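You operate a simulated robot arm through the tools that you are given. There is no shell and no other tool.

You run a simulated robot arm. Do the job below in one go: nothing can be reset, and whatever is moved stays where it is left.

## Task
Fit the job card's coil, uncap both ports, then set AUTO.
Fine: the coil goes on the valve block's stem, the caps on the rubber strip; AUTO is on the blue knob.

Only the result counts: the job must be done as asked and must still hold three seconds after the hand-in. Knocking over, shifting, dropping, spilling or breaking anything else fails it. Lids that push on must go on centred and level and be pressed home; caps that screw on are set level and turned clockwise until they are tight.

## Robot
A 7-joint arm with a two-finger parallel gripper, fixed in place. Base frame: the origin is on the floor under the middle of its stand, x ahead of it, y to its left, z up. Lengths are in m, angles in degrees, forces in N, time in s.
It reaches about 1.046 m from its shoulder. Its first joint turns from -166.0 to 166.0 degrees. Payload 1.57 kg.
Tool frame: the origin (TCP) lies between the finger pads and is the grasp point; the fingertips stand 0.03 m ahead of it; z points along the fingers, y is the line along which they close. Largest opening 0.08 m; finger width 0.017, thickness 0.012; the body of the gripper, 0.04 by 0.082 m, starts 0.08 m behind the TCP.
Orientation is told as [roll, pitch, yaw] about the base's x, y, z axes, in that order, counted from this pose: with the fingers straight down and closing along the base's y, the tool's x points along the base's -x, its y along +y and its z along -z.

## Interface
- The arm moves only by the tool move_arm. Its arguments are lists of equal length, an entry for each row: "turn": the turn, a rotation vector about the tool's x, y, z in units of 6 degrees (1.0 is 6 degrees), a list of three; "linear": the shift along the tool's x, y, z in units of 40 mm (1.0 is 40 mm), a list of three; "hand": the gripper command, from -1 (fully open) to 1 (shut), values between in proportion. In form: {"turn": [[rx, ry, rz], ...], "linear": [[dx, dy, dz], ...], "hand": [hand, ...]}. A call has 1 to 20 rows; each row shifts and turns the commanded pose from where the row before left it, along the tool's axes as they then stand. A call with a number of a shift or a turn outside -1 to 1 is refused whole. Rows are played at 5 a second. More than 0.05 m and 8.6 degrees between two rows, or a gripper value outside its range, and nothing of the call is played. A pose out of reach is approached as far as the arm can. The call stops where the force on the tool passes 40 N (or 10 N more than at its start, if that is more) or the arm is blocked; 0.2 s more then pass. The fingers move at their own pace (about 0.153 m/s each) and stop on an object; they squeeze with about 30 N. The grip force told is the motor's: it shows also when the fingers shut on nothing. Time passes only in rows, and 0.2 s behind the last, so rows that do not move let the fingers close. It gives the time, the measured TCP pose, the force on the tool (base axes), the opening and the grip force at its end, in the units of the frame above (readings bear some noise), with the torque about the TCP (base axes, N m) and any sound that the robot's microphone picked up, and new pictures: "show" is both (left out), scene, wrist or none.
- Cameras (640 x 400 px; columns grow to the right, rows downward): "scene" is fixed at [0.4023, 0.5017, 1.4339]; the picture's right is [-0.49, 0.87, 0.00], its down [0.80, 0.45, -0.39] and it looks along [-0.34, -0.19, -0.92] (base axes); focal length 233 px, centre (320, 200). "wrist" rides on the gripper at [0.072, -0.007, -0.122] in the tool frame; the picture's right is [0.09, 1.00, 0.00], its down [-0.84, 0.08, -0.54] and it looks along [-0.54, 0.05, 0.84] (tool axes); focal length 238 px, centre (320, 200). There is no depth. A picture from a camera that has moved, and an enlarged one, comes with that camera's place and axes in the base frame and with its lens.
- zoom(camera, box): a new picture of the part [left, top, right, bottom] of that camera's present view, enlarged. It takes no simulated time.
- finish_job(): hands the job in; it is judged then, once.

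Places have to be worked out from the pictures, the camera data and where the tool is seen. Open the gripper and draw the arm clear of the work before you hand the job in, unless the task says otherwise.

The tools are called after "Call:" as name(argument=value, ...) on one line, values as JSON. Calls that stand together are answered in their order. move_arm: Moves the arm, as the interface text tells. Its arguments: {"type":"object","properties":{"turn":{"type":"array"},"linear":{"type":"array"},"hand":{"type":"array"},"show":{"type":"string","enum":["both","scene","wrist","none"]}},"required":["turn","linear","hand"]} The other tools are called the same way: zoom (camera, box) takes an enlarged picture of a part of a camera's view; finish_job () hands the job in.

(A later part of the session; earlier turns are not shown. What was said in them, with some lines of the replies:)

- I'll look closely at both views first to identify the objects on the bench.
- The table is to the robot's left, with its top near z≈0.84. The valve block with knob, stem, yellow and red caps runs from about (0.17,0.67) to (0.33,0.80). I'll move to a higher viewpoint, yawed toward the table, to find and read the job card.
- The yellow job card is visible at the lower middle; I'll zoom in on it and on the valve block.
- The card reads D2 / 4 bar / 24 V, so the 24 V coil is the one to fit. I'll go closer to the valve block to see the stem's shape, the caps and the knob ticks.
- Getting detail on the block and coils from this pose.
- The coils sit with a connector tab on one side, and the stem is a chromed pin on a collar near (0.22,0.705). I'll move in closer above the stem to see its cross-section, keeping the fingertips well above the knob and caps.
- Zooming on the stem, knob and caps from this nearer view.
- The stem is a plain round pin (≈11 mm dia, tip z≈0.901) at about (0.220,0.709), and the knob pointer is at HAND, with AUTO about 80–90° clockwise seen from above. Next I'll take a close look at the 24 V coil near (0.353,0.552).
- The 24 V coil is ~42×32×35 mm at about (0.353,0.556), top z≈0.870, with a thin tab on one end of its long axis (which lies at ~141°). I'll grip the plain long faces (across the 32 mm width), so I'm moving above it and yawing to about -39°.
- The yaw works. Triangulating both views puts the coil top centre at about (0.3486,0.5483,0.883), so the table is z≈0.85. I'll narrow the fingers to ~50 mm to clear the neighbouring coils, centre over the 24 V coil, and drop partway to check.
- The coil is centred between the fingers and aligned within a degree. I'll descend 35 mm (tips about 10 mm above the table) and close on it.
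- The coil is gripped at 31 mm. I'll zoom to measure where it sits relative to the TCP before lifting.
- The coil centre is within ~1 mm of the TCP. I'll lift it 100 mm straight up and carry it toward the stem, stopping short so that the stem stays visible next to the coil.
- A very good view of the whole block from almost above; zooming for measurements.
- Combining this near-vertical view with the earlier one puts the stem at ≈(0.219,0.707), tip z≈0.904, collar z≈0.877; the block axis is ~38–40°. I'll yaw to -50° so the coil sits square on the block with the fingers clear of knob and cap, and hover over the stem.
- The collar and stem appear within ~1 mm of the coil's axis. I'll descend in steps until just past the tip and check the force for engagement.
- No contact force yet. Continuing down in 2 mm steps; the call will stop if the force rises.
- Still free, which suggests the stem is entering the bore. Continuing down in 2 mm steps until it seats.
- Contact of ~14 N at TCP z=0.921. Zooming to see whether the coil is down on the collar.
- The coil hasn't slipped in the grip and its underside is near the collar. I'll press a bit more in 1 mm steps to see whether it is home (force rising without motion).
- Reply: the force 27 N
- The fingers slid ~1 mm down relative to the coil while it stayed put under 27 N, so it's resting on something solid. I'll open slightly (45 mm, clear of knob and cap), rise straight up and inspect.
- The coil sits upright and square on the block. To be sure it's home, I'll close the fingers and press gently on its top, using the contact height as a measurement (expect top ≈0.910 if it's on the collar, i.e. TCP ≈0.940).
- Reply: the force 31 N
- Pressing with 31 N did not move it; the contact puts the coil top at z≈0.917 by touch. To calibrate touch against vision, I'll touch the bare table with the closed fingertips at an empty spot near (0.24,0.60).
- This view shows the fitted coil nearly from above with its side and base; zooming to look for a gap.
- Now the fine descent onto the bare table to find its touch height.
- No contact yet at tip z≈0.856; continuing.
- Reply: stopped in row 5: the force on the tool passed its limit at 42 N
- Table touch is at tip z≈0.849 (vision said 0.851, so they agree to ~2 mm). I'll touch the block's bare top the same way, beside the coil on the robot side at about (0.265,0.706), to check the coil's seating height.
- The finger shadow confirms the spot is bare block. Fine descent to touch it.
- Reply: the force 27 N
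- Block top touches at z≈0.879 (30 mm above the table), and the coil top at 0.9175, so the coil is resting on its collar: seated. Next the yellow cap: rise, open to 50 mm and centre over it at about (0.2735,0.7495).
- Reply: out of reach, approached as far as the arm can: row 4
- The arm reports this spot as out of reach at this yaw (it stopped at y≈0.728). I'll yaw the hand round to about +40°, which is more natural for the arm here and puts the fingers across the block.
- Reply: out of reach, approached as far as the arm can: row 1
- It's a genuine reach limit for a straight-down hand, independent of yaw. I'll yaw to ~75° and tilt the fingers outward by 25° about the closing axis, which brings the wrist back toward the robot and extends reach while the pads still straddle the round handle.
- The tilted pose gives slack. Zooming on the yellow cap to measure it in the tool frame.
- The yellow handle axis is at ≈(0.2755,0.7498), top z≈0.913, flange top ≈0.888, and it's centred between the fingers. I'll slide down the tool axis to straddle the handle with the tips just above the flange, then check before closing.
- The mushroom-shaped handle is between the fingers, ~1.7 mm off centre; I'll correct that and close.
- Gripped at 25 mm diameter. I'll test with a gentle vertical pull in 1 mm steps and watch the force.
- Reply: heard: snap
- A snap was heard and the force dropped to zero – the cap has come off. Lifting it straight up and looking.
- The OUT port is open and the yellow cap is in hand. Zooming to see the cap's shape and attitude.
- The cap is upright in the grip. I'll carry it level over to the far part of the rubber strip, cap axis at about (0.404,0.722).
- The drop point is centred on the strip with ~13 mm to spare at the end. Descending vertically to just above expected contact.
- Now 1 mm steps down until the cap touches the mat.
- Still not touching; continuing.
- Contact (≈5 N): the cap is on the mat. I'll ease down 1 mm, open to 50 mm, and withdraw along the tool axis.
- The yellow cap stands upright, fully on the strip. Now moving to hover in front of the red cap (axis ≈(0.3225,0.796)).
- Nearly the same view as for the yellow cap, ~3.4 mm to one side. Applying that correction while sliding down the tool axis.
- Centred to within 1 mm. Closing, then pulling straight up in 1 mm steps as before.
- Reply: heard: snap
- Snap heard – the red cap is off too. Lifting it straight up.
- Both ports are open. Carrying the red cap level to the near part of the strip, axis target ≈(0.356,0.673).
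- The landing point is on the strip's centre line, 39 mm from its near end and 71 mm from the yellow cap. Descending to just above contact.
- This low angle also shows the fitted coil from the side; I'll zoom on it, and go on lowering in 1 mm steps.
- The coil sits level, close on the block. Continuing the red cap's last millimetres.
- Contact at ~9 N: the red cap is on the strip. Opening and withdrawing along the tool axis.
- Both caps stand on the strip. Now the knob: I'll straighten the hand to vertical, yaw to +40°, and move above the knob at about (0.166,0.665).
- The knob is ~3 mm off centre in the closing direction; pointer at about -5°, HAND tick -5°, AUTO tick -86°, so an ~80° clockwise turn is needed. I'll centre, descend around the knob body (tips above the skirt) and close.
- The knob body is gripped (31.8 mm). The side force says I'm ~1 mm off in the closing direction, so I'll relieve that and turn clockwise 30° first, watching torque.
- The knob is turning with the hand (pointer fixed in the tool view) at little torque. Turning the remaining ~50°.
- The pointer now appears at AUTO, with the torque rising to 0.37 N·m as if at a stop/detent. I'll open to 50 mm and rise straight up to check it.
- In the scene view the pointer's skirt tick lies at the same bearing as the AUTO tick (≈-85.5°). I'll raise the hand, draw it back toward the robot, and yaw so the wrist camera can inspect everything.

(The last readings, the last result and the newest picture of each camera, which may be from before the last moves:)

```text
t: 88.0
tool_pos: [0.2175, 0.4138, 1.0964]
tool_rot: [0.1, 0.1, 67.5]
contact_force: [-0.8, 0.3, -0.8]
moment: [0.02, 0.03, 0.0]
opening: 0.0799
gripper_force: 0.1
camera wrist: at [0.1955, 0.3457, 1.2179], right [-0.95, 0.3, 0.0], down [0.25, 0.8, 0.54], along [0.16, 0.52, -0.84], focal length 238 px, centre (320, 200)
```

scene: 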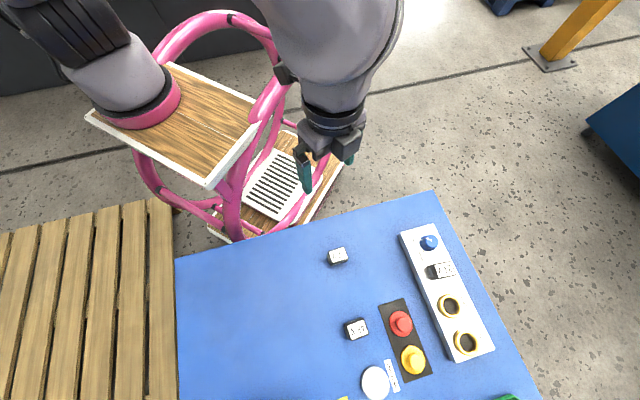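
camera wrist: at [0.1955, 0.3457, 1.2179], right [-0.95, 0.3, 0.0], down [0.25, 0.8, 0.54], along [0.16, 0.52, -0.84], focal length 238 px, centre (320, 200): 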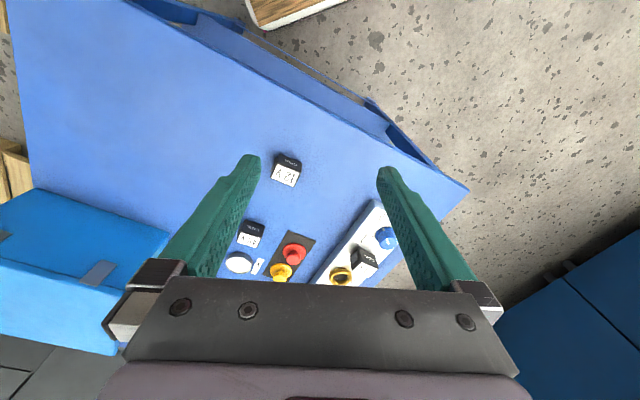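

The arm is clear. Final close inspection of the knob, coil, ports and caps from the scene camera.

Call:
zoom(camera="scene", box=[395, 220, 465, 285])

Call:
zoom(camera="scene", box=[370, 285, 500, 385])

Call:
zoom(camera="wrist", box=[260, 190, 410, 285])

```text
6.15 times, centred on (430, 252) of scene
camera zoom: at [0.4023, 0.5017, 1.4339], right [-0.49, 0.87, 0.0], down [0.8, 0.45, -0.39], along [-0.34, -0.19, -0.92], focal length 1433 px, centre (-357, -123)
```

zoom: 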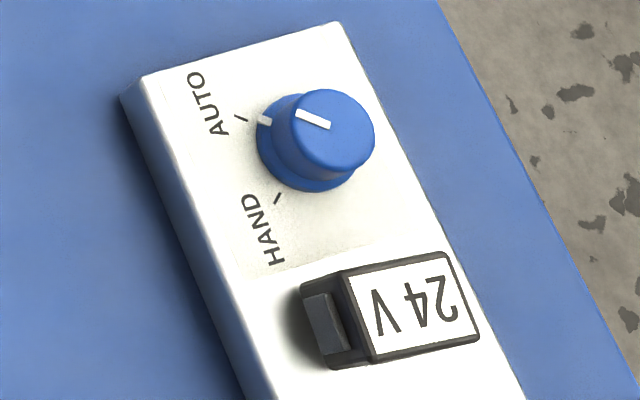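

```text
4.00 times, centred on (435, 335) of scene
camera zoom: at [0.4023, 0.5017, 1.4339], right [-0.49, 0.87, 0.0], down [0.8, 0.45, -0.39], along [-0.34, -0.19, -0.92], focal length 932 px, centre (-140, -340)
```

zoom: 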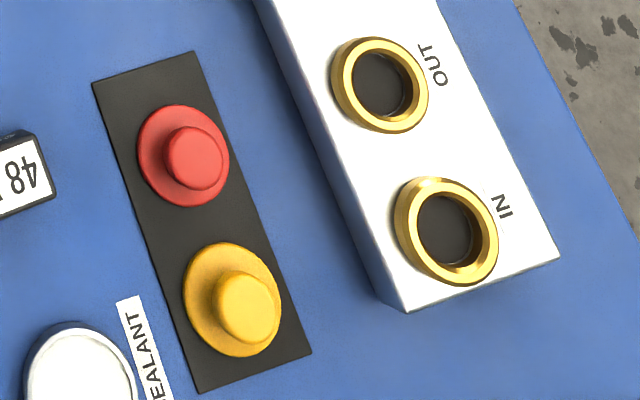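

```text
4.21 times, centred on (335, 238) of wrist
camera zoom: at [0.1955, 0.3457, 1.2179], right [-0.95, 0.3, 0.0], down [0.25, 0.8, 0.54], along [0.16, 0.52, -0.84], focal length 1004 px, centre (257, 42)
```

zoom: 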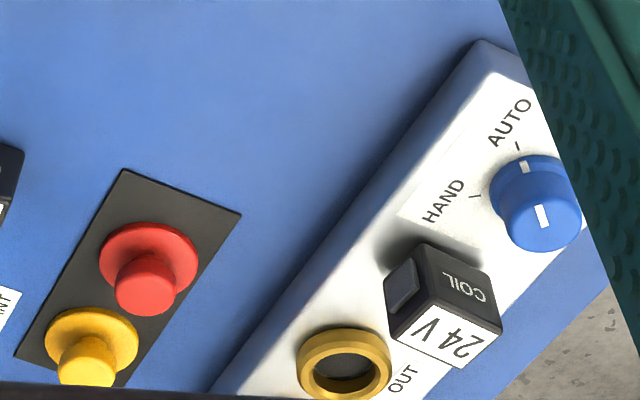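

All checks out: the 24 V coil is seated on the stem and both ports are open. Both caps stand fully on the rubber strip, and the knob points to AUTO. Nothing else has moved, the gripper is open and the arm is clear, so I'm handing in.

Call:
finish_job()

```text
The job is handed in.
```

The job is handed in with all three parts done; I haven't seen the judged result.

- **Coil:** The job card reads 24 V, so I fitted the 24 V coil on the valve block's stem. Pressing on it with about 31 N didn't move it further. Its height fits with it resting on the stem's collar.
- **Ports:** Both caps came off with an audible snap, leaving the OUT and IN ports open. The yellow and red caps stand upright on the rubber strip, fully within its edges.
- **Knob:** I turned the blue knob about 80° clockwise, from HAND to AUTO. The pointer lines up with the AUTO mark within about 2–3°, which is as finely as I could measure it.

Nothing else on the table appeared to have moved in the final pictures. The gripper was open and the arm clear of the work when I handed in.
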